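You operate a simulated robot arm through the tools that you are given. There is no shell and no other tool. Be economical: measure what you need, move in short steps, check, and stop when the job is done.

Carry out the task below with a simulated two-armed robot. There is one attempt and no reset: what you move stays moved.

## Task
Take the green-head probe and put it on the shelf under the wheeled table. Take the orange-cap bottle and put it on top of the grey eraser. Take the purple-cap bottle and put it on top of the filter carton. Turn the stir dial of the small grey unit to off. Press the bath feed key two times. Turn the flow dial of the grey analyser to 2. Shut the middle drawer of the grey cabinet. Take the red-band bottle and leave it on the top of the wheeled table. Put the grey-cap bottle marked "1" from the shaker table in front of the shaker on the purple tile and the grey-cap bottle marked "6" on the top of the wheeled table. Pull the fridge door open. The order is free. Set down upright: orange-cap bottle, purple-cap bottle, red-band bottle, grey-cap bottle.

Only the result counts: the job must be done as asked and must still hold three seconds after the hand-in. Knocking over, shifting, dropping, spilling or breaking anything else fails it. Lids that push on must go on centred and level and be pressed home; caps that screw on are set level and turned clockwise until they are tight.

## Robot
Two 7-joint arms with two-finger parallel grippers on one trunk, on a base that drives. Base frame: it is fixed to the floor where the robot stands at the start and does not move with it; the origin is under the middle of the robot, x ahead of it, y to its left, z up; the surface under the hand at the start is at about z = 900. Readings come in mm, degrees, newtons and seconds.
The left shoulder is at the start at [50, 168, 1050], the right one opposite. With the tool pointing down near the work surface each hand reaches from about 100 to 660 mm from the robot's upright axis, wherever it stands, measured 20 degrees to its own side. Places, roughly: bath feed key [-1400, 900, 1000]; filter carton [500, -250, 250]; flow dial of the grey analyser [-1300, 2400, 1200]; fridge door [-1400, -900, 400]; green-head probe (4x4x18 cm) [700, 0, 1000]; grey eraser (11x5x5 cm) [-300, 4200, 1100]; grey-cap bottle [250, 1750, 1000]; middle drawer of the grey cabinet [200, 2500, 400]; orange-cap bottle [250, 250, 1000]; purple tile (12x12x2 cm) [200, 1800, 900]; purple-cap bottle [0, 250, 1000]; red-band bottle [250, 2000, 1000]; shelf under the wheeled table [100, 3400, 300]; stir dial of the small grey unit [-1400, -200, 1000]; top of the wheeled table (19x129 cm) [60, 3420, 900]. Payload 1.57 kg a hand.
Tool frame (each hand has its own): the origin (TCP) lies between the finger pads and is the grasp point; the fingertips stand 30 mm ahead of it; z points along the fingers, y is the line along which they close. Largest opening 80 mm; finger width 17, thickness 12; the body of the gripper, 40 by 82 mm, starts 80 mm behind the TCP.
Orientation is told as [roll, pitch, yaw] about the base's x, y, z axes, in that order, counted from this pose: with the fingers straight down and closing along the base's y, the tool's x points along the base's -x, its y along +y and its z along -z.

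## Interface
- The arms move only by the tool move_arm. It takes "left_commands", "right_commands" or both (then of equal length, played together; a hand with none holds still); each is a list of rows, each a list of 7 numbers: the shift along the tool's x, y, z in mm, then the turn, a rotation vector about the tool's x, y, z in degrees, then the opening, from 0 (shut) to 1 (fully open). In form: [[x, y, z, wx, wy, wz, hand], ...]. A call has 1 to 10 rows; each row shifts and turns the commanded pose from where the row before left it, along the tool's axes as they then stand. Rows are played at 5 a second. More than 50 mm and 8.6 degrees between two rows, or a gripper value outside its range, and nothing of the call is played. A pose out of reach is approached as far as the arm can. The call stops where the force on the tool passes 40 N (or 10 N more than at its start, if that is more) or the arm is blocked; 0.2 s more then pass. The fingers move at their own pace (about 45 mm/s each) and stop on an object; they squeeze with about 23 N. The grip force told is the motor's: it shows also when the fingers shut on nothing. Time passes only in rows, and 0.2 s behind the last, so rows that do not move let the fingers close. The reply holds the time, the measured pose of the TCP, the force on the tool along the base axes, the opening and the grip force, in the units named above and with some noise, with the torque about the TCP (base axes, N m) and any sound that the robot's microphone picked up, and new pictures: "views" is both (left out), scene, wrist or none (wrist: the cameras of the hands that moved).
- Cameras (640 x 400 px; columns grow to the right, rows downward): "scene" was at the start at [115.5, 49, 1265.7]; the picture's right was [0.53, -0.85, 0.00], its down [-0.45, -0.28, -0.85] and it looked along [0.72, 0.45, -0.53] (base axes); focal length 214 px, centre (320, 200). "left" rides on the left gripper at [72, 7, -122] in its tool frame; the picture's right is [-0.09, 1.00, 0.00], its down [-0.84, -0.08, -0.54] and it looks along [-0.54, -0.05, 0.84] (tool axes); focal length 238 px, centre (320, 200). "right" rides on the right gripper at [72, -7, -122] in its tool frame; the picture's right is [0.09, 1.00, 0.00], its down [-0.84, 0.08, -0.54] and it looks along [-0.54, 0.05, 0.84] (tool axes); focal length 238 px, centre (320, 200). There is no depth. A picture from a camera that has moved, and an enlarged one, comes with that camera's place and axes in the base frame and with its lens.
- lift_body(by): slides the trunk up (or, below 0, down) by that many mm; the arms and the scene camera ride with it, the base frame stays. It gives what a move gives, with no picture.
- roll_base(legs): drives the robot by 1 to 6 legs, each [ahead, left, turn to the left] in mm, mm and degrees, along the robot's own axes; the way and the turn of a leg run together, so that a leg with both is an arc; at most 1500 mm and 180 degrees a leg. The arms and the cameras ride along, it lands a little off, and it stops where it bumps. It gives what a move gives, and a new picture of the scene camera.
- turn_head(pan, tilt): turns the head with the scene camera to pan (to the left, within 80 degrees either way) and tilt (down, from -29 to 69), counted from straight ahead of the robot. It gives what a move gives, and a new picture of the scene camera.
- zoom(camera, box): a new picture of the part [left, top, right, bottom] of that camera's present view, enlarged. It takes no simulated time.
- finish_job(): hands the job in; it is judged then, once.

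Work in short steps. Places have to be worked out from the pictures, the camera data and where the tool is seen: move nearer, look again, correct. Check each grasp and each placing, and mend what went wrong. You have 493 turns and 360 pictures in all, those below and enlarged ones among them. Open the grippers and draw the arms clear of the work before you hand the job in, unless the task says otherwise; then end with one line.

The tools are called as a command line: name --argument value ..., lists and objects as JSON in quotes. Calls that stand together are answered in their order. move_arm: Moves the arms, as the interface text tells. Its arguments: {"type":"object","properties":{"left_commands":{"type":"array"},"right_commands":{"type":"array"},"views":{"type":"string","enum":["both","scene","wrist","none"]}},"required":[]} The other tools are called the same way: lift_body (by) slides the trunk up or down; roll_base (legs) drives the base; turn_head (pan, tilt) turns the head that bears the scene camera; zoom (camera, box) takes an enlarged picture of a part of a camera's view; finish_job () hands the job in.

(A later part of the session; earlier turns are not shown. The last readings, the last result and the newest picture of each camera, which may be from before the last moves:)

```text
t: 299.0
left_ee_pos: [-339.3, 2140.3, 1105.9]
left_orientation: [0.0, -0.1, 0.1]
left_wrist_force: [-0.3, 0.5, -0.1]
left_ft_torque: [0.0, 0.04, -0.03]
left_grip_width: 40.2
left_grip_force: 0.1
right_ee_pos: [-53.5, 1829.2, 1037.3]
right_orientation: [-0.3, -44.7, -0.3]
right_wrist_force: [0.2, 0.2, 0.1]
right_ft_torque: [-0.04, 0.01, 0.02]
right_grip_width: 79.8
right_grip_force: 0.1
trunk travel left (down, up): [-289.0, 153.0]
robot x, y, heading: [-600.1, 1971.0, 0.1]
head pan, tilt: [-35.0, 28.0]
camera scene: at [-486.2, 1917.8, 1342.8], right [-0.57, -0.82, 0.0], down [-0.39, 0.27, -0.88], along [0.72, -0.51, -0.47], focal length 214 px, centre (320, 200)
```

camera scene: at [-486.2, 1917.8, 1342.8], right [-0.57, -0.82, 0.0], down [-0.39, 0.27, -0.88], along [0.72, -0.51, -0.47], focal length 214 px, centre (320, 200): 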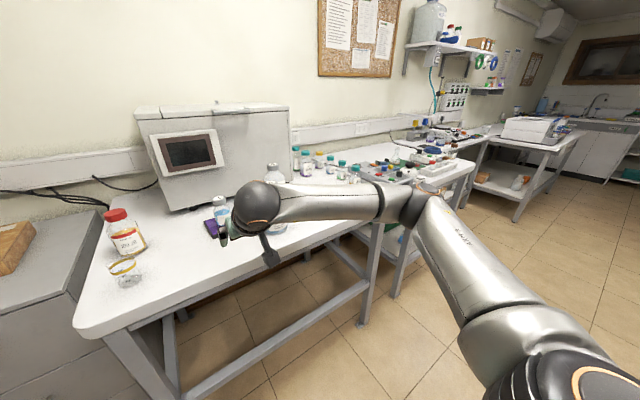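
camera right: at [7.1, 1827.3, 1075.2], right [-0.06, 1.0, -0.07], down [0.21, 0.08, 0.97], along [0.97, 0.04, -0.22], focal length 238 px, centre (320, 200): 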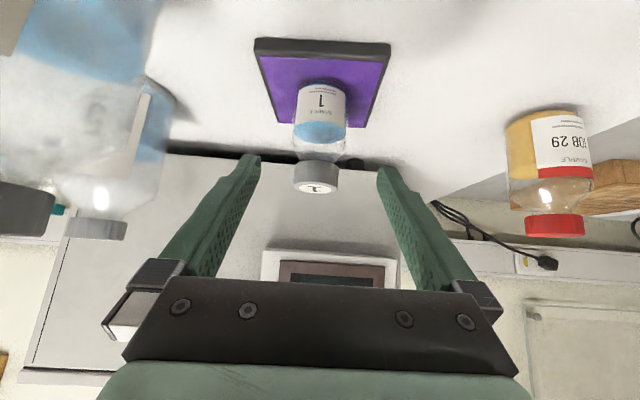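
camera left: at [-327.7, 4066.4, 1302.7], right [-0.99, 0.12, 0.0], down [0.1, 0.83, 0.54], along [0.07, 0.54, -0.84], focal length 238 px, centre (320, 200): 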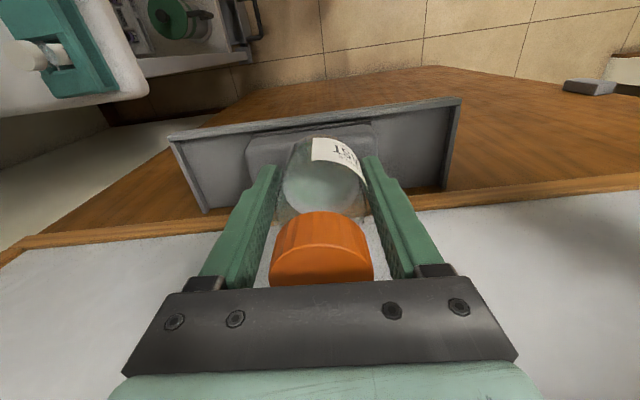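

The arm occludes it; I move right so the wrist camera faces bottle 6.

roll_base --legs '[[-40, -135, 0]]'

zoom --camera "right" --box '[0, 0, 640, 400]'

```text
t: 300.8
left_ee_pos: [-378.4, 2003.3, 1105.5]
left_orientation: [-0.1, 0.0, -0.1]
left_wrist_force: [-0.8, -0.1, 0.3]
left_ft_torque: [0.01, 0.01, 0.02]
left_grip_width: 40.0
left_grip_force: 0.0
right_ee_pos: [-93.9, 1691.2, 1037.1]
right_orientation: [-0.4, -44.7, -0.7]
right_wrist_force: [0.4, -0.4, -0.3]
right_ft_torque: [-0.04, -0.04, -0.03]
right_grip_width: 79.9
right_grip_force: 0.1
trunk travel left (down, up): [-289.0, 153.0]
robot x, y, heading: [-643.4, 1835.7, -0.2]
head pan, tilt: [-35.0, 28.0]
camera scene: at [-526.4, 1782.2, 1342.8], right [-0.58, -0.82, 0.0], down [-0.38, 0.27, -0.88], along [0.72, -0.51, -0.47], focal length 214 px, centre (320, 200)
```

scene: 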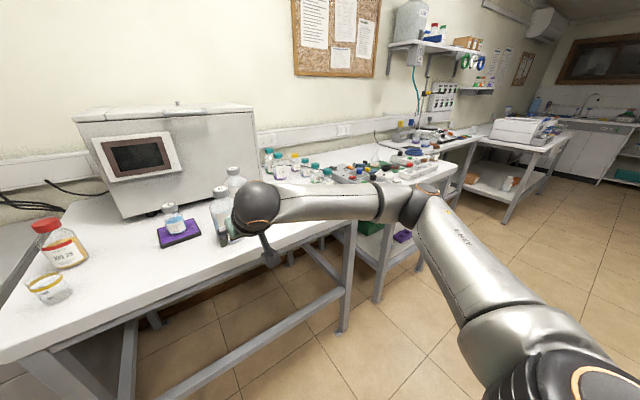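

```text
1.00 times, centred on (320, 200) of right (not enlarged: the box is as wide or as high as the picture)
camera zoom: at [-231.9, 1688.0, 1074.9], right [-0.05, 1.0, -0.07], down [0.21, 0.08, 0.97], along [0.98, 0.03, -0.22], focal length 238 px, centre (320, 200)
```

zoom: 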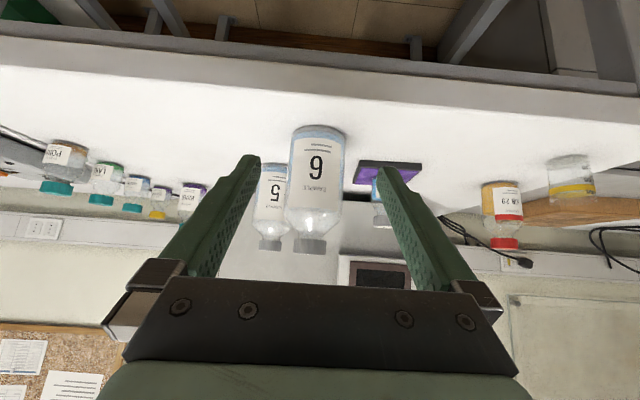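

zoom --camera "right" --box '[250, 110, 390, 270]'

```text
2.50 times, centred on (320, 190) of right
camera zoom: at [-231.9, 1688.0, 1074.9], right [-0.05, 1.0, -0.07], down [0.21, 0.08, 0.97], along [0.98, 0.03, -0.22], focal length 596 px, centre (320, 225)
```

zoom: 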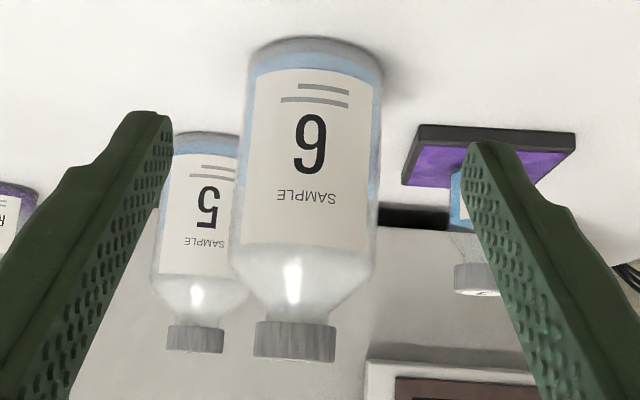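

Bottle 6 is ~85 mm wide, so I must hold it by the cap (z≈1054–1073, Ø≈45) with a vertical hand and fingertips only on the cap. I raise the trunk, turn the hand vertical, and move over it.

lift_body --by 120

move_arm --right_commands '[[20, 0, -20, 0, 8.5, 0, 1], [20, 0, -10, 0, 8.5, 0, 1], [20, 0, 0, 0, 8.5, 0, 1], [10, 0, 0, 0, 8.5, 0, 1], [0, 0, 0, 0, 8.5, 0, 1], [0, 0, 0, 0, 2.2, 0, 1]]' --views "none"

roll_base --legs '[[270, 0, 0]]'

zoom --camera "right" --box '[0, 0, 640, 400]'

```text
t: 302.3
left_ee_pos: [-376.2, 2004.7, 1225.7]
left_orientation: [0.1, 0.1, -0.1]
left_wrist_force: [-0.1, 0.4, 0.1]
left_ft_torque: [-0.05, 0.0, 0.01]
left_grip_width: 40.3
left_grip_force: 0.0
right_ee_pos: [-93.8, 1693.2, 1158.1]
right_orientation: [-0.4, -44.6, -0.5]
right_wrist_force: [0.3, -0.4, 0.4]
right_ft_torque: [-0.02, -0.02, 0.03]
right_grip_width: 79.8
right_grip_force: 0.1
trunk travel left (down, up): [-409.0, 33.0]
robot x, y, heading: [-642.6, 1833.2, -0.2]
head pan, tilt: [-35.0, 28.0]
```

```text
t: 303.7
left_ee_pos: [-376.9, 2004.6, 1226.1]
left_orientation: [0.1, 0.0, -0.2]
left_wrist_force: [0.6, 0.9, 0.3]
left_ft_torque: [0.02, -0.02, -0.01]
left_grip_width: 39.9
left_grip_force: 0.1
right_ee_pos: [-171.7, 1693.3, 1142.2]
right_orientation: [-0.2, 0.1, -0.8]
right_wrist_force: [0.2, -0.5, 0.6]
right_ft_torque: [0.0, -0.02, 0.01]
right_grip_width: 80.0
right_grip_force: 0.1
trunk travel left (down, up): [-409.0, 33.0]
robot x, y, heading: [-638.9, 1830.2, -0.1]
head pan, tilt: [-35.0, 28.0]
```

```text
t: 305.7
left_ee_pos: [-105.4, 2004.5, 1224.8]
left_orientation: [-0.1, 0.0, 0.0]
left_wrist_force: [0.2, 0.2, 0.2]
left_ft_torque: [0.04, 0.03, 0.02]
left_grip_width: 40.1
left_grip_force: 0.1
right_ee_pos: [101.7, 1694.0, 1140.6]
right_orientation: [-0.3, 0.0, -0.7]
right_wrist_force: [0.8, 0.3, -0.2]
right_ft_torque: [-0.03, 0.03, 0.02]
right_grip_width: 80.0
right_grip_force: 0.1
trunk travel left (down, up): [-409.0, 33.0]
robot x, y, heading: [-367.3, 1831.3, -0.0]
head pan, tilt: [-35.0, 28.0]
camera scene: at [-253.0, 1782.1, 1462.7], right [-0.57, -0.82, 0.0], down [-0.38, 0.27, -0.88], along [0.72, -0.51, -0.47], focal length 214 px, centre (320, 200)
```

scene: 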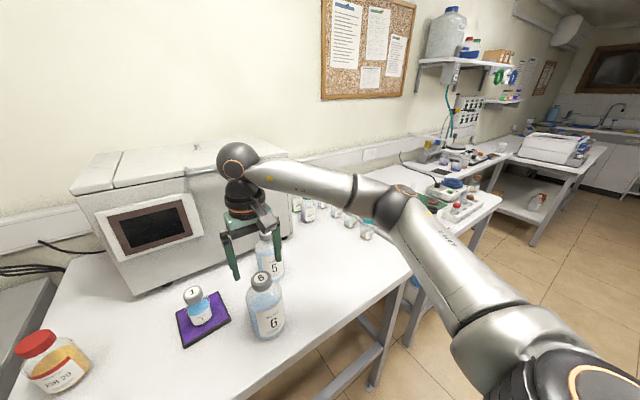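

```text
1.00 times, centred on (320, 200) of right (not enlarged: the box is as wide or as high as the picture)
camera zoom: at [29.3, 1688.7, 1263.7], right [-0.08, 1.0, 0.0], down [0.84, 0.07, 0.54], along [0.54, 0.04, -0.84], focal length 238 px, centre (320, 200)
```

zoom: 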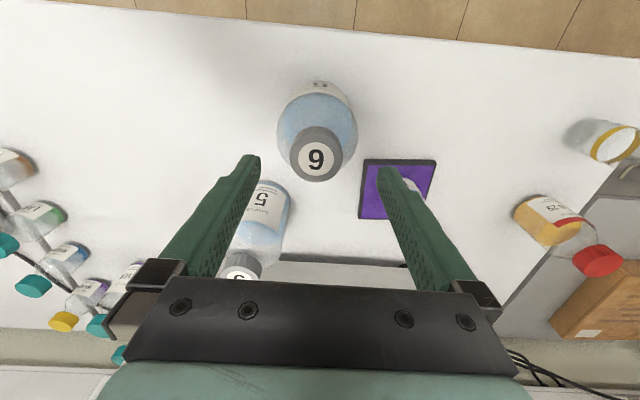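

Cap 6 is centred at (110, 1691). I move over it and descend so that only ~17 mm of fingertip covers the cap.

move_arm --right_commands '[[-8, -3, 20, 0, 0, 0, 0.9], [0, 0, 20, 0, 0, 0, 0.8], [0, 0, 13, 0, 0, 0, 0.75]]' --views "wrist"

turn_head --pan -20 --tilt 40

```text
t: 306.5
left_ee_pos: [-105.7, 2004.4, 1225.9]
left_orientation: [0.0, 0.0, 0.0]
left_wrist_force: [0.0, -0.1, -0.9]
left_ft_torque: [0.0, 0.02, -0.06]
left_grip_width: 40.0
left_grip_force: 0.1
right_ee_pos: [110.1, 1689.2, 1086.8]
right_orientation: [-0.3, 0.0, -0.7]
right_wrist_force: [-0.8, -0.4, -0.3]
right_ft_torque: [-0.03, 0.02, 0.05]
right_grip_width: 59.9
right_grip_force: 0.0
trunk travel left (down, up): [-409.0, 33.0]
robot x, y, heading: [-366.7, 1833.9, 0.0]
head pan, tilt: [-35.0, 28.0]
camera right: at [37.6, 1685.1, 1210.7], right [-0.08, 1.0, 0.0], down [0.84, 0.07, 0.54], along [0.54, 0.04, -0.84], focal length 238 px, centre (320, 200)
```

right: 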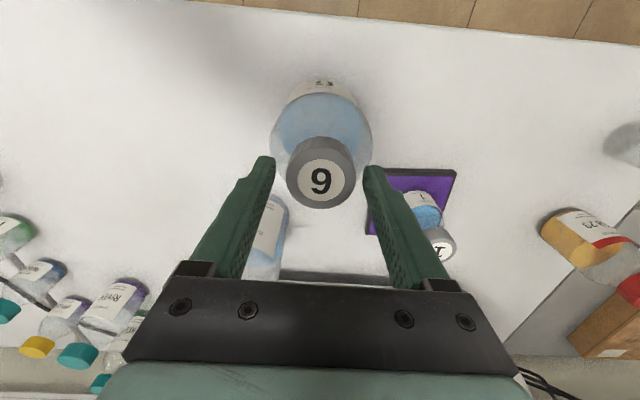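

```text
t: 307.2
left_ee_pos: [-104.9, 2004.9, 1226.3]
left_orientation: [0.0, 0.1, 0.0]
left_wrist_force: [-0.5, -0.5, -1.0]
left_ft_torque: [0.03, -0.01, -0.01]
left_grip_width: 40.2
left_grip_force: 0.1
right_ee_pos: [110.9, 1690.0, 1088.5]
right_orientation: [-0.4, 0.1, -0.8]
right_wrist_force: [-0.4, -0.3, 0.7]
right_ft_torque: [0.01, 0.03, -0.01]
right_grip_width: 60.2
right_grip_force: 0.0
trunk travel left (down, up): [-409.0, 33.0]
robot x, y, heading: [-369.8, 1831.2, -0.2]
head pan, tilt: [-20.0, 40.0]
camera scene: at [-248.5, 1805.3, 1444.3], right [-0.34, -0.94, 0.0], down [-0.6, 0.22, -0.77], along [0.72, -0.26, -0.64], focal length 214 px, centre (320, 200)
```

scene: 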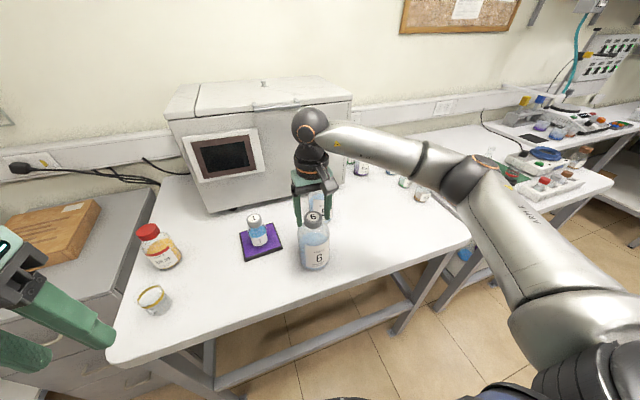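

I check fingertip height against the cap in the scene view.

zoom --camera "scene" --box '[265, 170, 365, 280]'

```text
3.64 times, centred on (315, 225) of scene
camera zoom: at [-248.5, 1805.3, 1444.3], right [-0.34, -0.94, 0.0], down [-0.6, 0.22, -0.77], along [0.72, -0.26, -0.64], focal length 780 px, centre (338, 109)
```

zoom: 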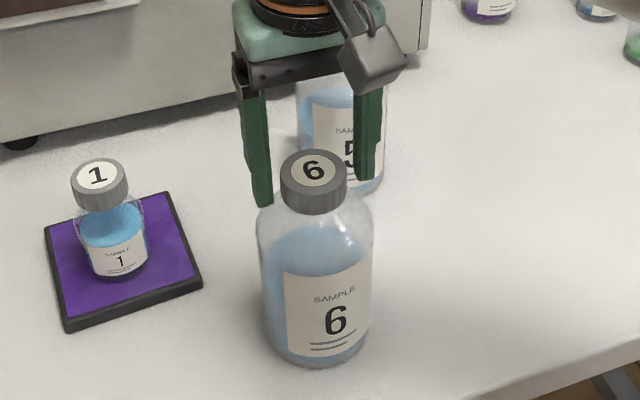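

Good level. I close on the cap and lift only 6 mm to test.

move_arm --right_commands '[[3, 1, 0, 0, 0, 0, 0.6], [0, 0, 0, 0, 0, 0, 0.4], [0, 0, 0, 0, 0, 0, 0.3], [0, 0, 0, 0, 0, 0, 0.3], [0, 0, -2, 0, 0, 0, 0.3], [0, 0, -2, 0, 0, 0, 0.3], [0, 0, -2, 0, 0, 0, 0.3]]' --views "none"

zoom --camera "scene" --box '[265, 170, 365, 280]'

```text
t: 308.8
left_ee_pos: [-104.1, 2003.6, 1226.2]
left_orientation: [-0.1, 0.0, -0.1]
left_wrist_force: [-0.8, -0.2, -0.3]
left_ft_torque: [-0.01, -0.03, -0.02]
left_grip_width: 40.0
left_grip_force: 0.0
right_ee_pos: [106.4, 1692.1, 1093.1]
right_orientation: [-0.3, 0.1, -0.7]
right_wrist_force: [0.1, 0.2, -4.3]
right_ft_torque: [0.0, -0.01, 0.02]
right_grip_width: 44.2
right_grip_force: 23.0
trunk travel left (down, up): [-409.0, 33.0]
robot x, y, heading: [-367.9, 1833.5, -0.0]
head pan, tilt: [-20.0, 40.0]
```

```text
3.64 times, centred on (315, 225) of scene
camera zoom: at [-248.1, 1805.2, 1444.2], right [-0.34, -0.94, 0.0], down [-0.6, 0.22, -0.77], along [0.72, -0.26, -0.64], focal length 780 px, centre (338, 109)
```

zoom: 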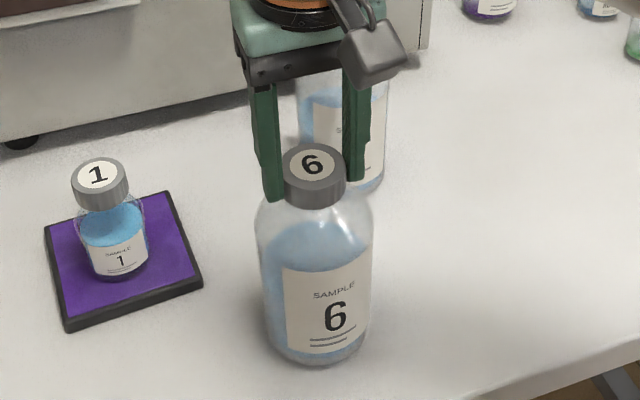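

4.3 N load, and the body seems to have risen too. I lift 10 mm more and check.

move_arm --right_commands '[[0, 0, -3, 0, 0, 0, 0.3], [0, 0, -3, 0, 0, 0, 0.3], [0, 0, -4, 0, 0, 0, 0.3]]' --views "none"

zoom --camera "scene" --box '[265, 170, 365, 280]'

```text
t: 309.6
left_ee_pos: [-104.9, 2003.8, 1226.1]
left_orientation: [0.0, 0.0, 0.0]
left_wrist_force: [0.4, 0.2, -0.7]
left_ft_torque: [-0.02, -0.02, 0.04]
left_grip_width: 40.1
left_grip_force: 0.0
right_ee_pos: [106.0, 1693.5, 1104.0]
right_orientation: [-0.3, 0.1, -0.6]
right_wrist_force: [-0.8, 0.4, -4.2]
right_ft_torque: [-0.02, -0.03, -0.01]
right_grip_width: 44.6
right_grip_force: 23.4
trunk travel left (down, up): [-409.0, 33.0]
robot x, y, heading: [-368.0, 1836.3, -0.2]
head pan, tilt: [-20.0, 40.0]
```

```text
3.64 times, centred on (315, 225) of scene
camera zoom: at [-248.1, 1805.2, 1444.2], right [-0.34, -0.94, 0.0], down [-0.6, 0.22, -0.77], along [0.72, -0.26, -0.64], focal length 780 px, centre (338, 109)
```

zoom: 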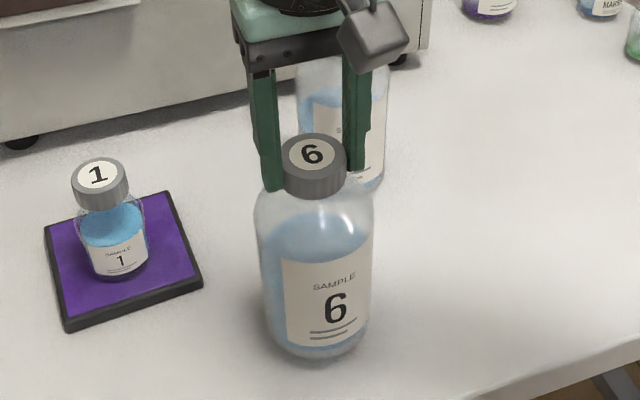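

The whole bottle 6 is up, hanging by its cap (4.2 N, steady). I raise it a bit more and back into the aisle.

lift_body --by 33

move_arm --right_commands '[[0, 0, -8, 0, 0, 0, 0.3], [0, 0, -8, 0, 0, 0, 0.3], [0, 0, -8, 0, 0, 0, 0.3]]' --views "none"

roll_base --legs '[[-330, 0, 0], [0, 1297, 0]]'

turn_head --pan -10 --tilt 40

```text
t: 310.4
left_ee_pos: [-104.6, 2003.8, 1258.2]
left_orientation: [-0.1, 0.0, 0.0]
left_wrist_force: [-0.1, 0.0, -0.2]
left_ft_torque: [-0.03, 0.0, -0.02]
left_grip_width: 40.0
left_grip_force: 0.1
right_ee_pos: [107.4, 1691.5, 1136.6]
right_orientation: [-0.3, 0.1, -0.7]
right_wrist_force: [-0.3, 0.0, -4.9]
right_ft_torque: [0.02, 0.0, 0.02]
right_grip_width: 44.5
right_grip_force: 23.3
trunk travel left (down, up): [-442.0, 0.0]
robot x, y, heading: [-372.5, 1834.2, -0.2]
head pan, tilt: [-20.0, 40.0]
```

```text
t: 311.2
left_ee_pos: [-103.9, 2004.4, 1258.2]
left_orientation: [0.0, 0.0, 0.0]
left_wrist_force: [-0.6, 0.5, 0.5]
left_ft_torque: [0.02, -0.01, 0.02]
left_grip_width: 39.9
left_grip_force: 0.0
right_ee_pos: [106.8, 1692.7, 1160.5]
right_orientation: [-0.2, 0.0, -0.7]
right_wrist_force: [-0.3, 1.2, -4.2]
right_ft_torque: [0.08, 0.03, 0.01]
right_grip_width: 44.9
right_grip_force: 22.9
trunk travel left (down, up): [-442.0, 0.0]
robot x, y, heading: [-365.8, 1835.6, -0.1]
head pan, tilt: [-20.0, 40.0]
```

```text
t: 324.6
left_ee_pos: [-432.6, 3308.6, 1258.7]
left_orientation: [-0.1, 0.0, 0.2]
left_wrist_force: [0.4, -0.4, -0.3]
left_ft_torque: [0.01, -0.02, 0.02]
left_grip_width: 40.1
left_grip_force: 0.0
right_ee_pos: [-218.6, 2999.8, 1160.9]
right_orientation: [-0.3, 0.0, -0.6]
right_wrist_force: [0.1, 0.7, -4.0]
right_ft_torque: [0.01, 0.04, -0.05]
right_grip_width: 44.3
right_grip_force: 23.1
trunk travel left (down, up): [-442.0, 0.0]
robot x, y, heading: [-692.2, 3138.3, 0.3]
head pan, tilt: [-20.0, 40.0]
camera scene: at [-574.5, 3111.0, 1477.2], right [-0.34, -0.94, 0.0], down [-0.6, 0.22, -0.77], along [0.72, -0.26, -0.64], focal length 214 px, centre (320, 200)
```

scene: 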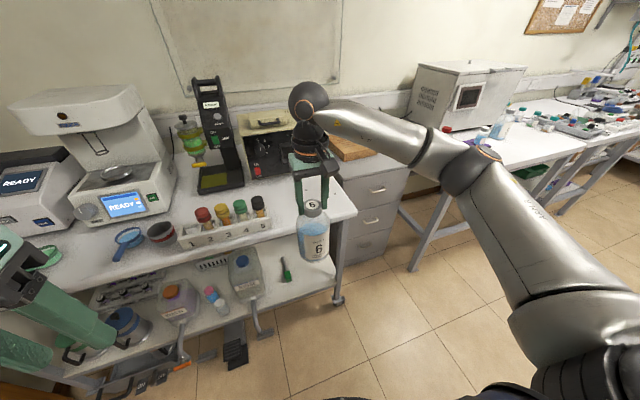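

```text
t: 325.4
left_ee_pos: [-432.8, 3310.2, 1258.6]
left_orientation: [0.0, 0.0, 0.2]
left_wrist_force: [0.4, -0.5, 0.2]
left_ft_torque: [-0.02, 0.04, -0.01]
left_grip_width: 39.9
left_grip_force: 0.1
right_ee_pos: [-218.4, 3000.2, 1159.8]
right_orientation: [-0.3, 0.1, -0.5]
right_wrist_force: [-0.4, -0.2, -4.7]
right_ft_torque: [0.03, 0.01, -0.03]
right_grip_width: 44.5
right_grip_force: 22.7
trunk travel left (down, up): [-442.0, 0.0]
robot x, y, heading: [-693.5, 3136.1, 0.3]
head pan, tilt: [-10.0, 40.0]
camera scene: at [-570.7, 3125.2, 1477.2], right [-0.17, -0.99, 0.0], down [-0.63, 0.11, -0.77], along [0.75, -0.13, -0.64], focal length 214 px, centre (320, 200)
```

scene: 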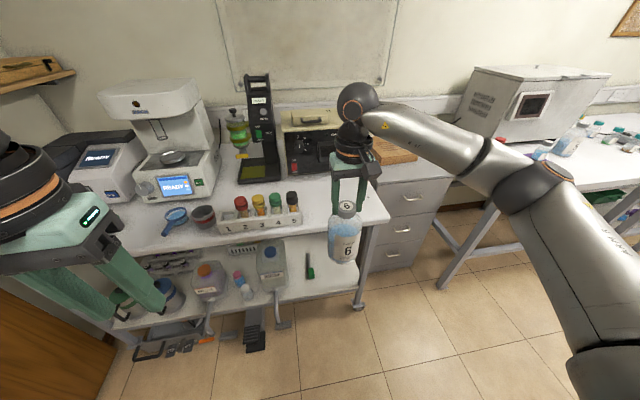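

I drive 265 mm forward to bring bottle 6 over the free right part of the table top.

roll_base --legs '[[262, 0, 0]]'

```text
t: 327.2
left_ee_pos: [-175.7, 3310.3, 1258.7]
left_orientation: [0.0, 0.0, 0.2]
left_wrist_force: [0.2, 0.3, 0.0]
left_ft_torque: [-0.03, 0.0, -0.03]
left_grip_width: 40.1
left_grip_force: 0.1
right_ee_pos: [38.5, 3000.5, 1160.7]
right_orientation: [-0.3, 0.1, -0.5]
right_wrist_force: [0.1, -0.4, -5.1]
right_ft_torque: [0.03, 0.04, -0.03]
right_grip_width: 44.4
right_grip_force: 22.7
trunk travel left (down, up): [-442.0, 0.0]
robot x, y, heading: [-438.9, 3134.3, 0.3]
head pan, tilt: [-10.0, 40.0]
camera scene: at [-312.0, 3126.0, 1477.2], right [-0.17, -0.99, 0.0], down [-0.63, 0.11, -0.77], along [0.75, -0.13, -0.64], focal length 214 px, centre (320, 200)
```

scene: 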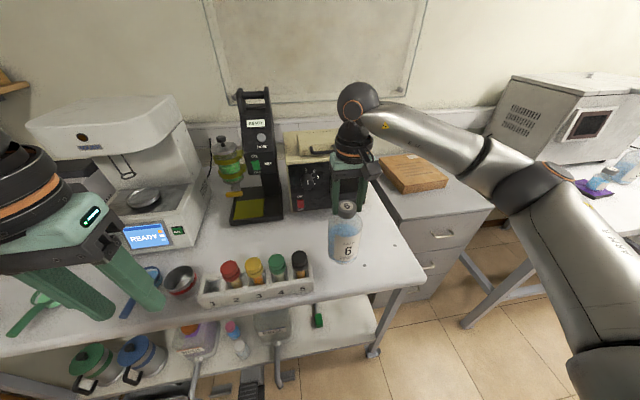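

Bottle is over the table at (38, 3000). I lower 55 mm, then in small steps to contact.

move_arm --right_commands '[[0, 0, 20, 0, 0, 0, 0.3], [0, 0, 20, 0, 0, 0, 0.3], [0, 0, 18, 0, 0, 0, 0.3], [0, 0, 4, 0, 0, 0, 0.3], [0, 0, 3, 0, 0, 0, 0.3]]' --views "none"

zoom --camera "scene" --box '[290, 150, 430, 290]'

```text
t: 328.4
left_ee_pos: [-173.8, 3311.0, 1258.1]
left_orientation: [0.1, 0.0, 0.1]
left_wrist_force: [-0.5, -0.7, -0.1]
left_ft_torque: [-0.05, 0.02, 0.0]
left_grip_width: 40.0
left_grip_force: 0.1
right_ee_pos: [38.3, 3000.0, 1094.9]
right_orientation: [-0.4, 0.1, -0.5]
right_wrist_force: [-0.3, 0.4, -4.5]
right_ft_torque: [0.01, 0.02, -0.01]
right_grip_width: 44.3
right_grip_force: 22.5
trunk travel left (down, up): [-442.0, 0.0]
robot x, y, heading: [-435.5, 3140.6, 0.1]
head pan, tilt: [-10.0, 40.0]
```

```text
2.86 times, centred on (360, 220) of scene
camera zoom: at [-312.6, 3125.9, 1477.2], right [-0.17, -0.99, 0.0], down [-0.63, 0.11, -0.77], along [0.75, -0.13, -0.64], focal length 613 px, centre (206, 143)
```

zoom: 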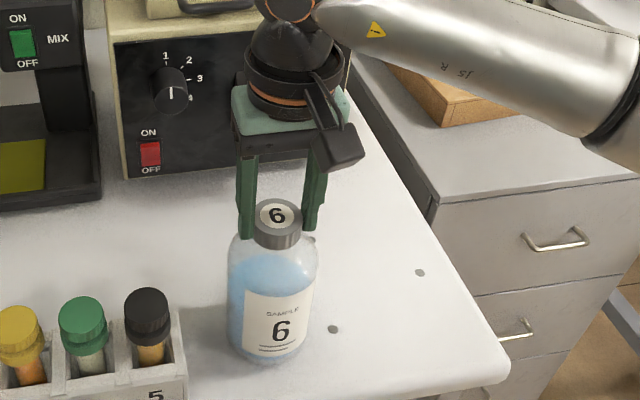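

move_arm --right_commands '[[0, 0, 2.5, 0, 0, 0, 0.3], [0, 0, 2, 0, 0, 0, 0.3], [0, 0, 2, 0, 0, 0, 0.3], [0, 0, 1.5, 0, 0, 0, 0.3]]' --views "none"

```text
t: 329.4
left_ee_pos: [-174.2, 3311.4, 1258.3]
left_orientation: [0.0, 0.0, 0.2]
left_wrist_force: [0.4, -0.1, 0.0]
left_ft_torque: [0.01, 0.02, -0.03]
left_grip_width: 39.9
left_grip_force: 0.1
right_ee_pos: [38.7, 2999.3, 1088.1]
right_orientation: [-0.3, 0.0, -0.5]
right_wrist_force: [-0.5, -0.8, -0.7]
right_ft_torque: [0.07, 0.1, 0.04]
right_grip_width: 44.6
right_grip_force: 23.2
trunk travel left (down, up): [-442.0, 0.0]
robot x, y, heading: [-438.1, 3136.3, 0.1]
head pan, tilt: [-10.0, 40.0]
```

The weight is now carried by the table. I lower 1 mm, release and rise.

move_arm --right_commands '[[0, 0, 1, 0, 0, 0, 0.3], [0, 0, 0, 0, 0, 0, 0.6], [0, 0, 0, 0, 0, 0, 0.9], [0, 0, 0, 0, 0, 0, 1], [0, 0, -30, 0, 0, 0, 1], [0, 0, -30, 0, 0, 0, 1]]' --views "wrist"

```text
t: 330.8
left_ee_pos: [-174.4, 3311.6, 1258.5]
left_orientation: [0.0, 0.0, 0.2]
left_wrist_force: [0.3, -0.2, -0.2]
left_ft_torque: [0.01, 0.02, -0.01]
left_grip_width: 40.1
left_grip_force: 0.0
right_ee_pos: [38.2, 3000.8, 1148.8]
right_orientation: [-0.2, 0.1, -0.5]
right_wrist_force: [0.2, 0.8, -1.3]
right_ft_torque: [-0.04, -0.03, 0.03]
right_grip_width: 80.0
right_grip_force: 0.1
trunk travel left (down, up): [-442.0, 0.0]
robot x, y, heading: [-438.1, 3136.9, 0.1]
head pan, tilt: [-10.0, 40.0]
camera right: at [-34.6, 2995.6, 1271.9], right [-0.08, 1.0, -0.01], down [0.84, 0.07, 0.54], along [0.54, 0.04, -0.84], focal length 238 px, centre (320, 200)
```

right: 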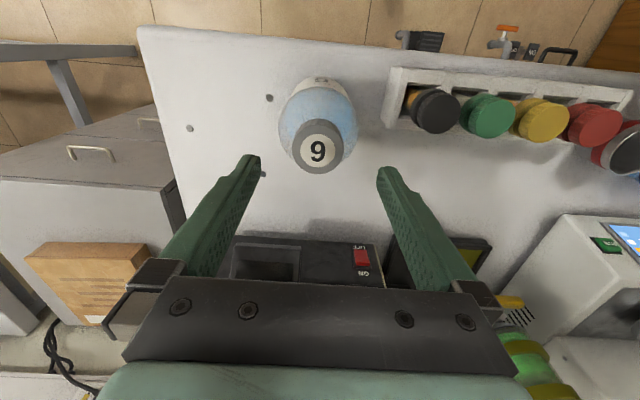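

Bottle 6 stands on the wheeled table. Now the red-band bottle (JOB 29): I back off and go there.

roll_base --legs '[[-250, 0, 0], [0, -905, 0]]'

turn_head --pan -5 --tilt 35

zoom --camera "scene" --box '[300, 120, 440, 220]'

```text
t: 340.4
left_ee_pos: [-418.2, 2413.4, 1260.8]
left_orientation: [0.0, 0.0, 0.1]
left_wrist_force: [-0.1, 0.6, 0.1]
left_ft_torque: [-0.03, 0.01, -0.03]
left_grip_width: 39.9
left_grip_force: 0.0
right_ee_pos: [-207.0, 2102.9, 1148.1]
right_orientation: [-0.4, 0.0, -0.6]
right_wrist_force: [0.8, 0.7, 0.6]
right_ft_torque: [-0.01, 0.02, -0.02]
right_grip_width: 80.0
right_grip_force: 0.0
trunk travel left (down, up): [-442.0, 0.0]
robot x, y, heading: [-685.5, 2241.4, -0.0]
head pan, tilt: [-10.0, 40.0]
camera scene: at [-557.7, 2229.4, 1477.3], right [-0.17, -0.98, 0.0], down [-0.63, 0.11, -0.77], along [0.75, -0.13, -0.64], focal length 214 px, centre (320, 200)
```

scene: 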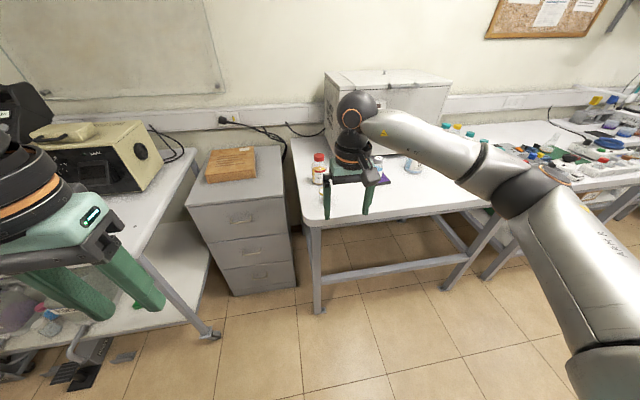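

```text
t: 341.1
left_ee_pos: [-419.2, 2415.5, 1258.4]
left_orientation: [-0.1, 0.1, 0.0]
left_wrist_force: [-0.2, 0.9, 0.0]
left_ft_torque: [-0.02, -0.01, -0.02]
left_grip_width: 40.2
left_grip_force: 0.1
right_ee_pos: [-206.9, 2104.5, 1148.8]
right_orientation: [-0.4, -0.1, -0.5]
right_wrist_force: [0.0, 0.3, -0.3]
right_ft_torque: [-0.01, -0.01, 0.02]
right_grip_width: 80.0
right_grip_force: 0.0
trunk travel left (down, up): [-442.0, 0.0]
robot x, y, heading: [-679.0, 2246.7, 0.3]
head pan, tilt: [-5.0, 35.0]
camera scene: at [-553.7, 2236.6, 1484.8], right [-0.09, -1.0, 0.0], down [-0.57, 0.05, -0.82], along [0.82, -0.07, -0.57], focal length 214 px, centre (320, 200)
```

scene: 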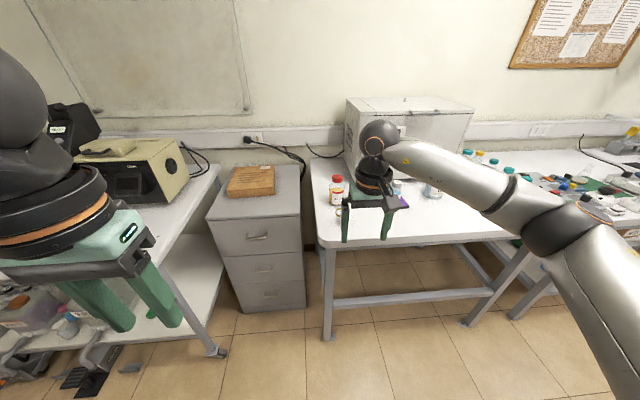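

```text
4.00 times, centred on (370, 170) of scene
camera zoom: at [-553.7, 2236.6, 1484.8], right [-0.09, -1.0, 0.0], down [-0.57, 0.05, -0.82], along [0.82, -0.07, -0.57], focal length 858 px, centre (120, 320)
```

zoom: 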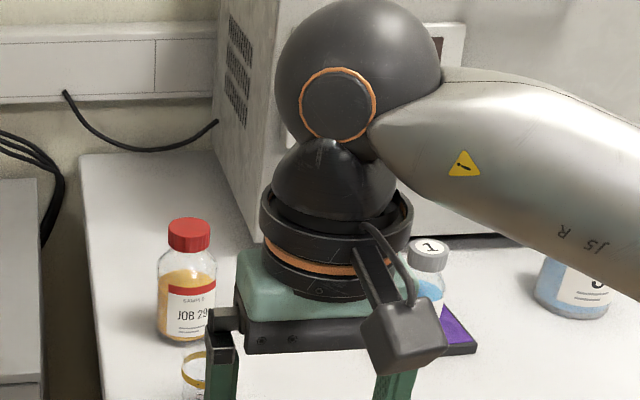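

Cap 29 is at (259, 2095), top z≈1035. I drive forward with the hand high, then extend over it.

roll_base --legs '[[355, -8, 0]]'

move_arm --right_commands '[[-35, 0, 0, 0, 0, 0, 1], [-35, 0, 0, 0, 0, 0, 1], [-30, 0, 10, 0, 0, 0, 1]]' --views "wrist"

```text
t: 343.4
left_ee_pos: [-71.6, 2404.2, 1257.6]
left_orientation: [0.0, 0.1, -0.1]
left_wrist_force: [0.1, -0.4, -0.1]
left_ft_torque: [-0.03, 0.01, -0.01]
left_grip_width: 40.2
left_grip_force: 0.0
right_ee_pos: [140.4, 2093.4, 1148.3]
right_orientation: [-0.3, 0.1, -0.8]
right_wrist_force: [0.8, -0.3, -0.3]
right_ft_torque: [0.01, 0.06, -0.03]
right_grip_width: 80.0
right_grip_force: 0.0
trunk travel left (down, up): [-442.0, 0.0]
robot x, y, heading: [-333.2, 2238.0, -0.2]
head pan, tilt: [-5.0, 35.0]
camera scene: at [-206.3, 2227.7, 1484.8], right [-0.09, -1.0, 0.0], down [-0.57, 0.05, -0.82], along [0.82, -0.07, -0.57], focal length 214 px, centre (320, 200)
```

scene: 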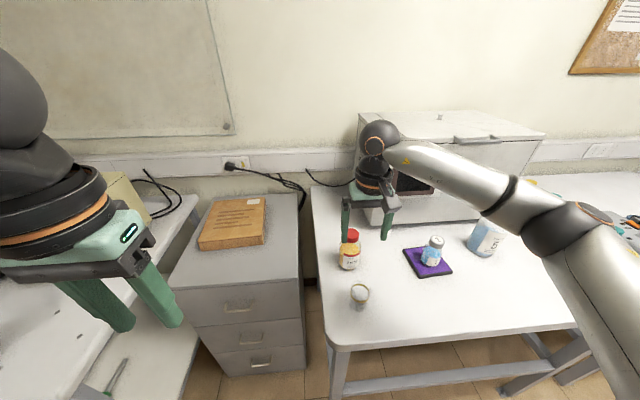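

```text
t: 344.2
left_ee_pos: [-70.5, 2405.7, 1258.5]
left_orientation: [0.0, 0.0, -0.1]
left_wrist_force: [1.2, 0.0, 0.2]
left_ft_torque: [0.0, 0.02, 0.04]
left_grip_width: 39.9
left_grip_force: 0.0
right_ee_pos: [240.0, 2091.7, 1137.8]
right_orientation: [-0.4, 0.1, -0.7]
right_wrist_force: [0.3, 0.2, 0.6]
right_ft_torque: [-0.01, 0.03, -0.03]
right_grip_width: 80.1
right_grip_force: 0.0
trunk travel left (down, up): [-442.0, 0.0]
robot x, y, heading: [-333.0, 2235.1, -0.3]
head pan, tilt: [-5.0, 35.0]
camera right: at [167.5, 2086.7, 1260.7], right [-0.08, 1.0, -0.01], down [0.84, 0.07, 0.54], along [0.54, 0.04, -0.84], focal length 238 px, centre (320, 200)
```

right: 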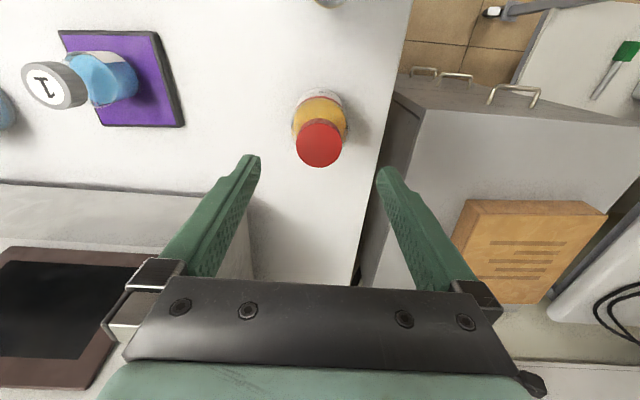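

Cap 29 centre is about (246, 2091), top z≈1040. I move over it and lower the tips onto the cap only.

move_arm --right_commands '[[-6, 0, 25, 0, 0, 0, 0.9], [0, 0, 30, 0, 0, 0, 0.8], [0, 0, 26, 0, 0, 0, 0.75]]' --views "wrist"

zoom --camera "scene" --box '[310, 180, 410, 290]'

```text
t: 345.0
left_ee_pos: [-71.2, 2404.3, 1258.8]
left_orientation: [0.0, 0.1, -0.1]
left_wrist_force: [-0.1, -0.2, -0.6]
left_ft_torque: [0.01, -0.02, 0.01]
left_grip_width: 40.1
left_grip_force: 0.1
right_ee_pos: [245.4, 2090.0, 1057.0]
right_orientation: [-0.4, 0.0, -0.8]
right_wrist_force: [0.7, -0.7, 0.7]
right_ft_torque: [-0.03, 0.02, 0.0]
right_grip_width: 59.8
right_grip_force: 0.1
trunk travel left (down, up): [-442.0, 0.0]
robot x, y, heading: [-340.4, 2236.7, -0.5]
head pan, tilt: [-5.0, 35.0]
camera right: at [172.4, 2085.3, 1180.1], right [-0.08, 1.0, -0.01], down [0.84, 0.07, 0.54], along [0.54, 0.04, -0.84], focal length 238 px, centre (320, 200)
```

right: 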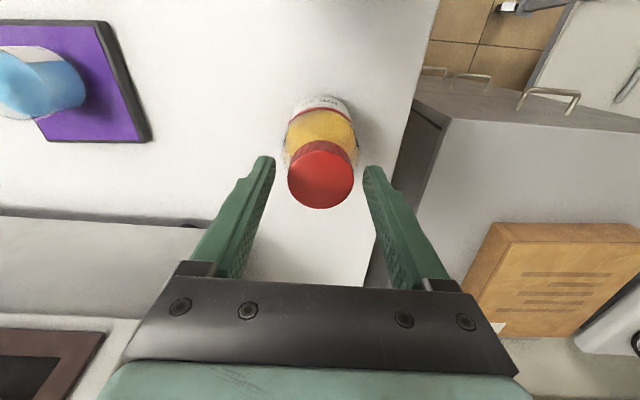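

```text
3.64 times, centred on (360, 235) of scene
camera zoom: at [-206.5, 2227.6, 1484.8], right [-0.09, -1.0, 0.0], down [-0.57, 0.05, -0.82], along [0.82, -0.07, -0.57], focal length 780 px, centre (174, 73)
```

zoom: 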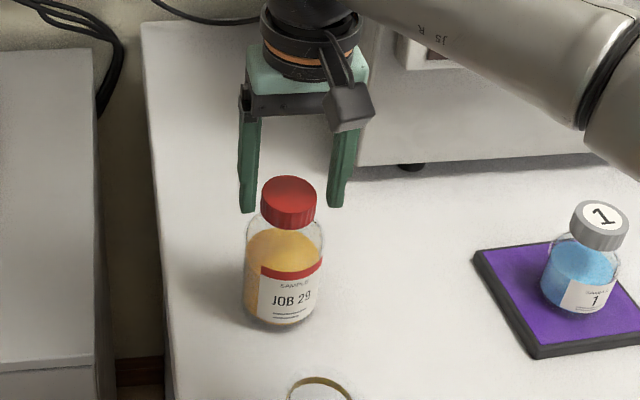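

Centred; I lower 4 mm, shift 3 mm back, close and test-lift.

move_arm --right_commands '[[3, 1, 4, 0, 0, 0, 0.7], [0, 0, 0, 0, 0, 0, 0.5], [0, 0, 0, 0, 0, 0, 0.3], [0, 0, 0, 0, 0, 0, 0.3], [0, 0, -3, 0, 0, 0, 0.3], [0, 0, -3, 0, 0, 0, 0.3], [0, 0, -4, 0, 0, 0, 0.3]]' --views "none"

zoom --camera "scene" --box '[310, 180, 410, 290]'

```text
t: 346.6
left_ee_pos: [-70.8, 2404.8, 1258.9]
left_orientation: [-0.1, -0.1, 0.0]
left_wrist_force: [-0.4, 0.1, 0.1]
left_ft_torque: [-0.02, 0.01, -0.02]
left_grip_width: 39.7
left_grip_force: 0.0
right_ee_pos: [242.5, 2093.0, 1063.7]
right_orientation: [-0.3, 0.0, -0.8]
right_wrist_force: [-0.4, 0.4, -4.0]
right_ft_torque: [0.01, 0.03, -0.02]
right_grip_width: 44.1
right_grip_force: 23.2
trunk travel left (down, up): [-442.0, 0.0]
robot x, y, heading: [-336.1, 2237.3, -0.0]
head pan, tilt: [-5.0, 35.0]
```

```text
3.64 times, centred on (360, 235) of scene
camera zoom: at [-206.4, 2227.7, 1484.8], right [-0.09, -1.0, 0.0], down [-0.57, 0.05, -0.82], along [0.82, -0.07, -0.57], focal length 780 px, centre (174, 73)
```

zoom: 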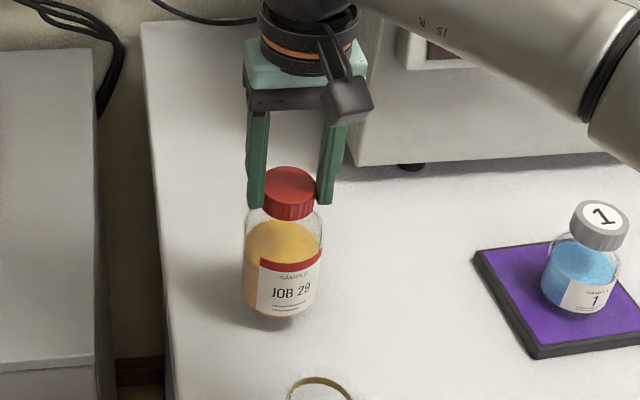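

Held. I raise it clear of the small beaker and carry it to the wheeled table, next to bottle 6.

move_arm --right_commands '[[0, 0, -15, 0, 0, 0, 0.3], [0, 0, -20, 0, 0, 0, 0.3], [0, 0, -20, 0, 0, 0, 0.3], [0, 0, -20, 0, 0, 0, 0.3], [0, 0, -15, 0, 0, 0, 0.3]]' --views "none"

roll_base --legs '[[-420, 0, 0], [0, 778, 0]]'

```text
t: 347.8
left_ee_pos: [-70.7, 2405.7, 1258.5]
left_orientation: [0.0, 0.0, -0.1]
left_wrist_force: [-0.4, -0.2, 0.3]
left_ft_torque: [-0.04, 0.0, -0.01]
left_grip_width: 40.2
left_grip_force: 0.1
right_ee_pos: [243.2, 2093.4, 1154.0]
right_orientation: [-0.4, 0.1, -0.8]
right_wrist_force: [-0.2, -0.9, -3.9]
right_ft_torque: [-0.02, 0.04, 0.01]
right_grip_width: 44.0
right_grip_force: 23.0
trunk travel left (down, up): [-442.0, 0.0]
robot x, y, heading: [-335.7, 2236.6, -0.2]
head pan, tilt: [-5.0, 35.0]
```

```text
t: 357.3
left_ee_pos: [-481.3, 3196.6, 1258.3]
left_orientation: [0.1, 0.0, -0.1]
left_wrist_force: [-0.4, 0.7, -0.4]
left_ft_torque: [-0.01, 0.01, 0.01]
left_grip_width: 40.0
left_grip_force: 0.0
right_ee_pos: [-167.1, 2885.6, 1152.6]
right_orientation: [-0.3, 0.0, -0.7]
right_wrist_force: [-0.2, -0.2, -3.8]
right_ft_torque: [0.01, 0.01, -0.02]
right_grip_width: 44.1
right_grip_force: 23.4
trunk travel left (down, up): [-442.0, 0.0]
robot x, y, heading: [-744.8, 3026.4, -0.3]
head pan, tilt: [-5.0, 35.0]
camera scene: at [-616.5, 3019.1, 1484.8], right [-0.09, -1.0, 0.0], down [-0.57, 0.05, -0.82], along [0.82, -0.07, -0.57], focal length 214 px, centre (320, 200)
```

scene: 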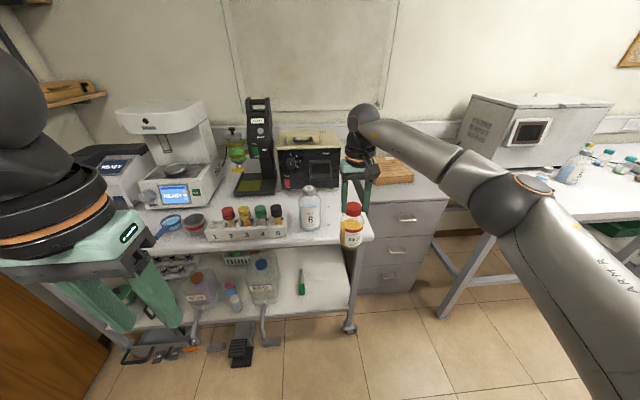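

I drive forward 195 mm and lower the red-band bottle.

roll_base --legs '[[195, 0, 0]]'

move_arm --right_commands '[[0, 0, 20, 0, 0, 0, 0.3], [0, 0, 25, 0, 0, 0, 0.3], [0, 0, 25, 0, 0, 0, 0.3], [0, 0, 20, 0, 0, 0, 0.3], [0, 0, 4, 0, 0, 0, 0.3]]' --views "none"

zoom --camera "scene" --box '[280, 150, 440, 290]'

```text
t: 358.8
left_ee_pos: [-291.5, 3196.0, 1258.4]
left_orientation: [0.1, 0.1, -0.1]
left_wrist_force: [-0.3, 0.6, -0.4]
left_ft_torque: [0.0, 0.01, 0.02]
left_grip_width: 40.0
left_grip_force: 0.0
right_ee_pos: [23.1, 2885.3, 1153.2]
right_orientation: [-0.3, 0.2, -0.8]
right_wrist_force: [0.0, -0.4, -4.6]
right_ft_torque: [-0.03, 0.03, -0.01]
right_grip_width: 43.8
right_grip_force: 22.4
trunk travel left (down, up): [-442.0, 0.0]
robot x, y, heading: [-556.6, 3024.4, -0.3]
head pan, tilt: [-5.0, 35.0]
camera scene: at [-426.6, 3018.4, 1484.7], right [-0.09, -1.0, 0.0], down [-0.57, 0.05, -0.82], along [0.82, -0.07, -0.57], focal length 214 px, centre (320, 200)
```

scene: 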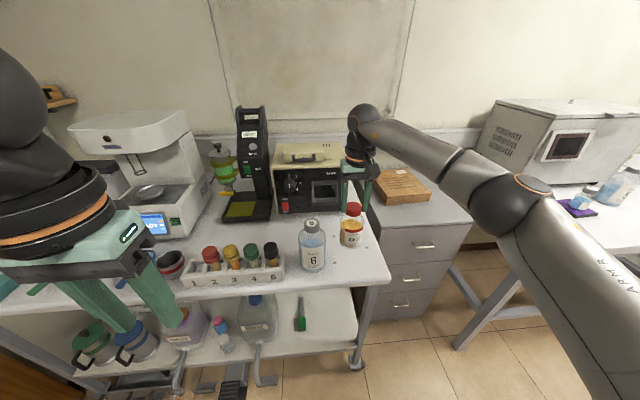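

```text
t: 360.0
left_ee_pos: [-291.7, 3194.5, 1259.1]
left_orientation: [0.1, -0.1, -0.1]
left_wrist_force: [-0.2, -0.2, 0.3]
left_ft_torque: [-0.01, 0.0, -0.02]
left_grip_width: 39.8
left_grip_force: 0.2
right_ee_pos: [21.7, 2886.1, 1057.7]
right_orientation: [-0.3, 0.1, -0.7]
right_wrist_force: [0.0, -0.3, -4.1]
right_ft_torque: [0.01, 0.04, 0.02]
right_grip_width: 44.0
right_grip_force: 23.0
trunk travel left (down, up): [-442.0, 0.0]
robot x, y, heading: [-549.3, 3026.0, -0.2]
head pan, tilt: [-5.0, 35.0]
```

```text
2.86 times, centred on (360, 220) of scene
camera zoom: at [-427.4, 3018.4, 1484.8], right [-0.09, -1.0, 0.0], down [-0.57, 0.05, -0.82], along [0.82, -0.07, -0.57], focal length 613 px, centre (206, 143)
```

zoom: 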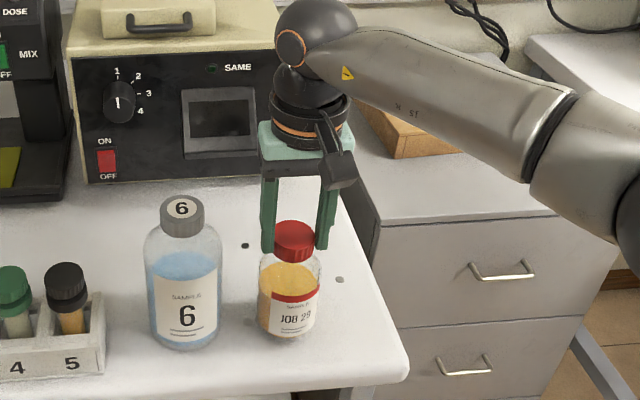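

Close to the surface; lower in 1.5 mm steps.

move_arm --right_commands '[[0, 0, 2, 0, 0, 0, 0.3], [0, 0, 1.5, 0, 0, 0, 0.3], [0, 0, 1.5, 0, 0, 0, 0.3]]' --views "none"

```text
t: 360.8
left_ee_pos: [-292.6, 3194.7, 1258.8]
left_orientation: [0.0, 0.0, -0.1]
left_wrist_force: [-0.1, 0.6, -1.1]
left_ft_torque: [0.01, 0.0, -0.02]
left_grip_width: 40.2
left_grip_force: 0.1
right_ee_pos: [21.2, 2884.3, 1053.1]
right_orientation: [-0.4, 0.1, -0.7]
right_wrist_force: [0.4, -0.9, -3.5]
right_ft_torque: [0.0, 0.0, 0.0]
right_grip_width: 44.0
right_grip_force: 22.9
trunk travel left (down, up): [-442.0, 0.0]
robot x, y, heading: [-556.6, 3024.4, -0.2]
head pan, tilt: [-5.0, 35.0]
```

move_arm --right_commands '[[0, 0, 1, 0, 0, 0, 0.3], [0, 0, 1, 0, 0, 0, 0.3], [0, 0, 1, 0, 0, 0, 0.3]]' --views "none"

```text
t: 361.6
left_ee_pos: [-293.0, 3195.0, 1258.3]
left_orientation: [-0.1, 0.0, -0.1]
left_wrist_force: [-0.6, 0.1, -0.1]
left_ft_torque: [0.01, 0.01, -0.02]
left_grip_width: 40.1
left_grip_force: 0.0
right_ee_pos: [20.9, 2884.6, 1053.3]
right_orientation: [-0.3, -0.1, -0.9]
right_wrist_force: [-0.6, -3.3, 9.6]
right_ft_torque: [-0.11, 0.23, 0.0]
right_grip_width: 43.9
right_grip_force: 23.4
trunk travel left (down, up): [-442.0, 0.0]
robot x, y, heading: [-557.8, 3019.3, -0.3]
head pan, tilt: [-5.0, 35.0]
```

Contact. I ease off 1 mm, release and rise.

move_arm --right_commands '[[0, 0, -1, 0, 0, 0, 0.3], [0, 0, 0, 0, 0, 0, 0.6], [0, 0, 0, 0, 0, 0, 0.9], [0, 0, -30, 0, 0, 0, 0.9], [0, 0, -40, 0, 0, 0, 0.9], [0, 0, -30, 0, 0, 0, 0.9]]' --views "wrist"

```text
t: 363.0
left_ee_pos: [-291.7, 3196.8, 1258.9]
left_orientation: [0.0, -0.1, -0.1]
left_wrist_force: [-1.0, 0.1, 0.4]
left_ft_torque: [0.0, 0.02, 0.0]
left_grip_width: 40.0
left_grip_force: 0.0
right_ee_pos: [23.2, 2885.7, 1155.9]
right_orientation: [-0.2, 0.0, -0.7]
right_wrist_force: [-0.3, 0.3, -0.4]
right_ft_torque: [-0.01, -0.04, 0.0]
right_grip_width: 72.0
right_grip_force: 0.1
trunk travel left (down, up): [-442.0, 0.0]
robot x, y, heading: [-554.4, 3022.5, -0.1]
head pan, tilt: [-5.0, 35.0]
camera right: at [-49.3, 2881.2, 1279.6], right [-0.08, 1.0, -0.01], down [0.84, 0.07, 0.54], along [0.54, 0.04, -0.84], focal length 238 px, centre (320, 200)
```

right: 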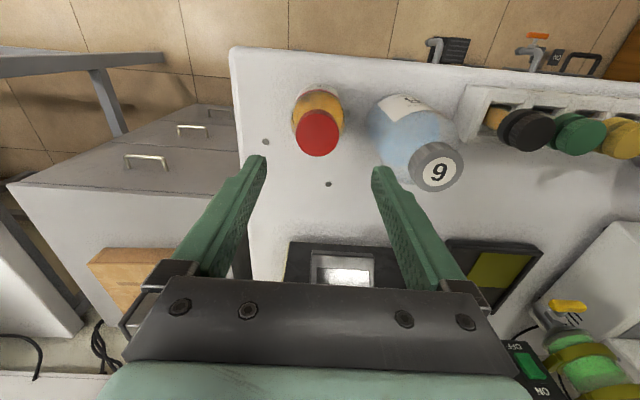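

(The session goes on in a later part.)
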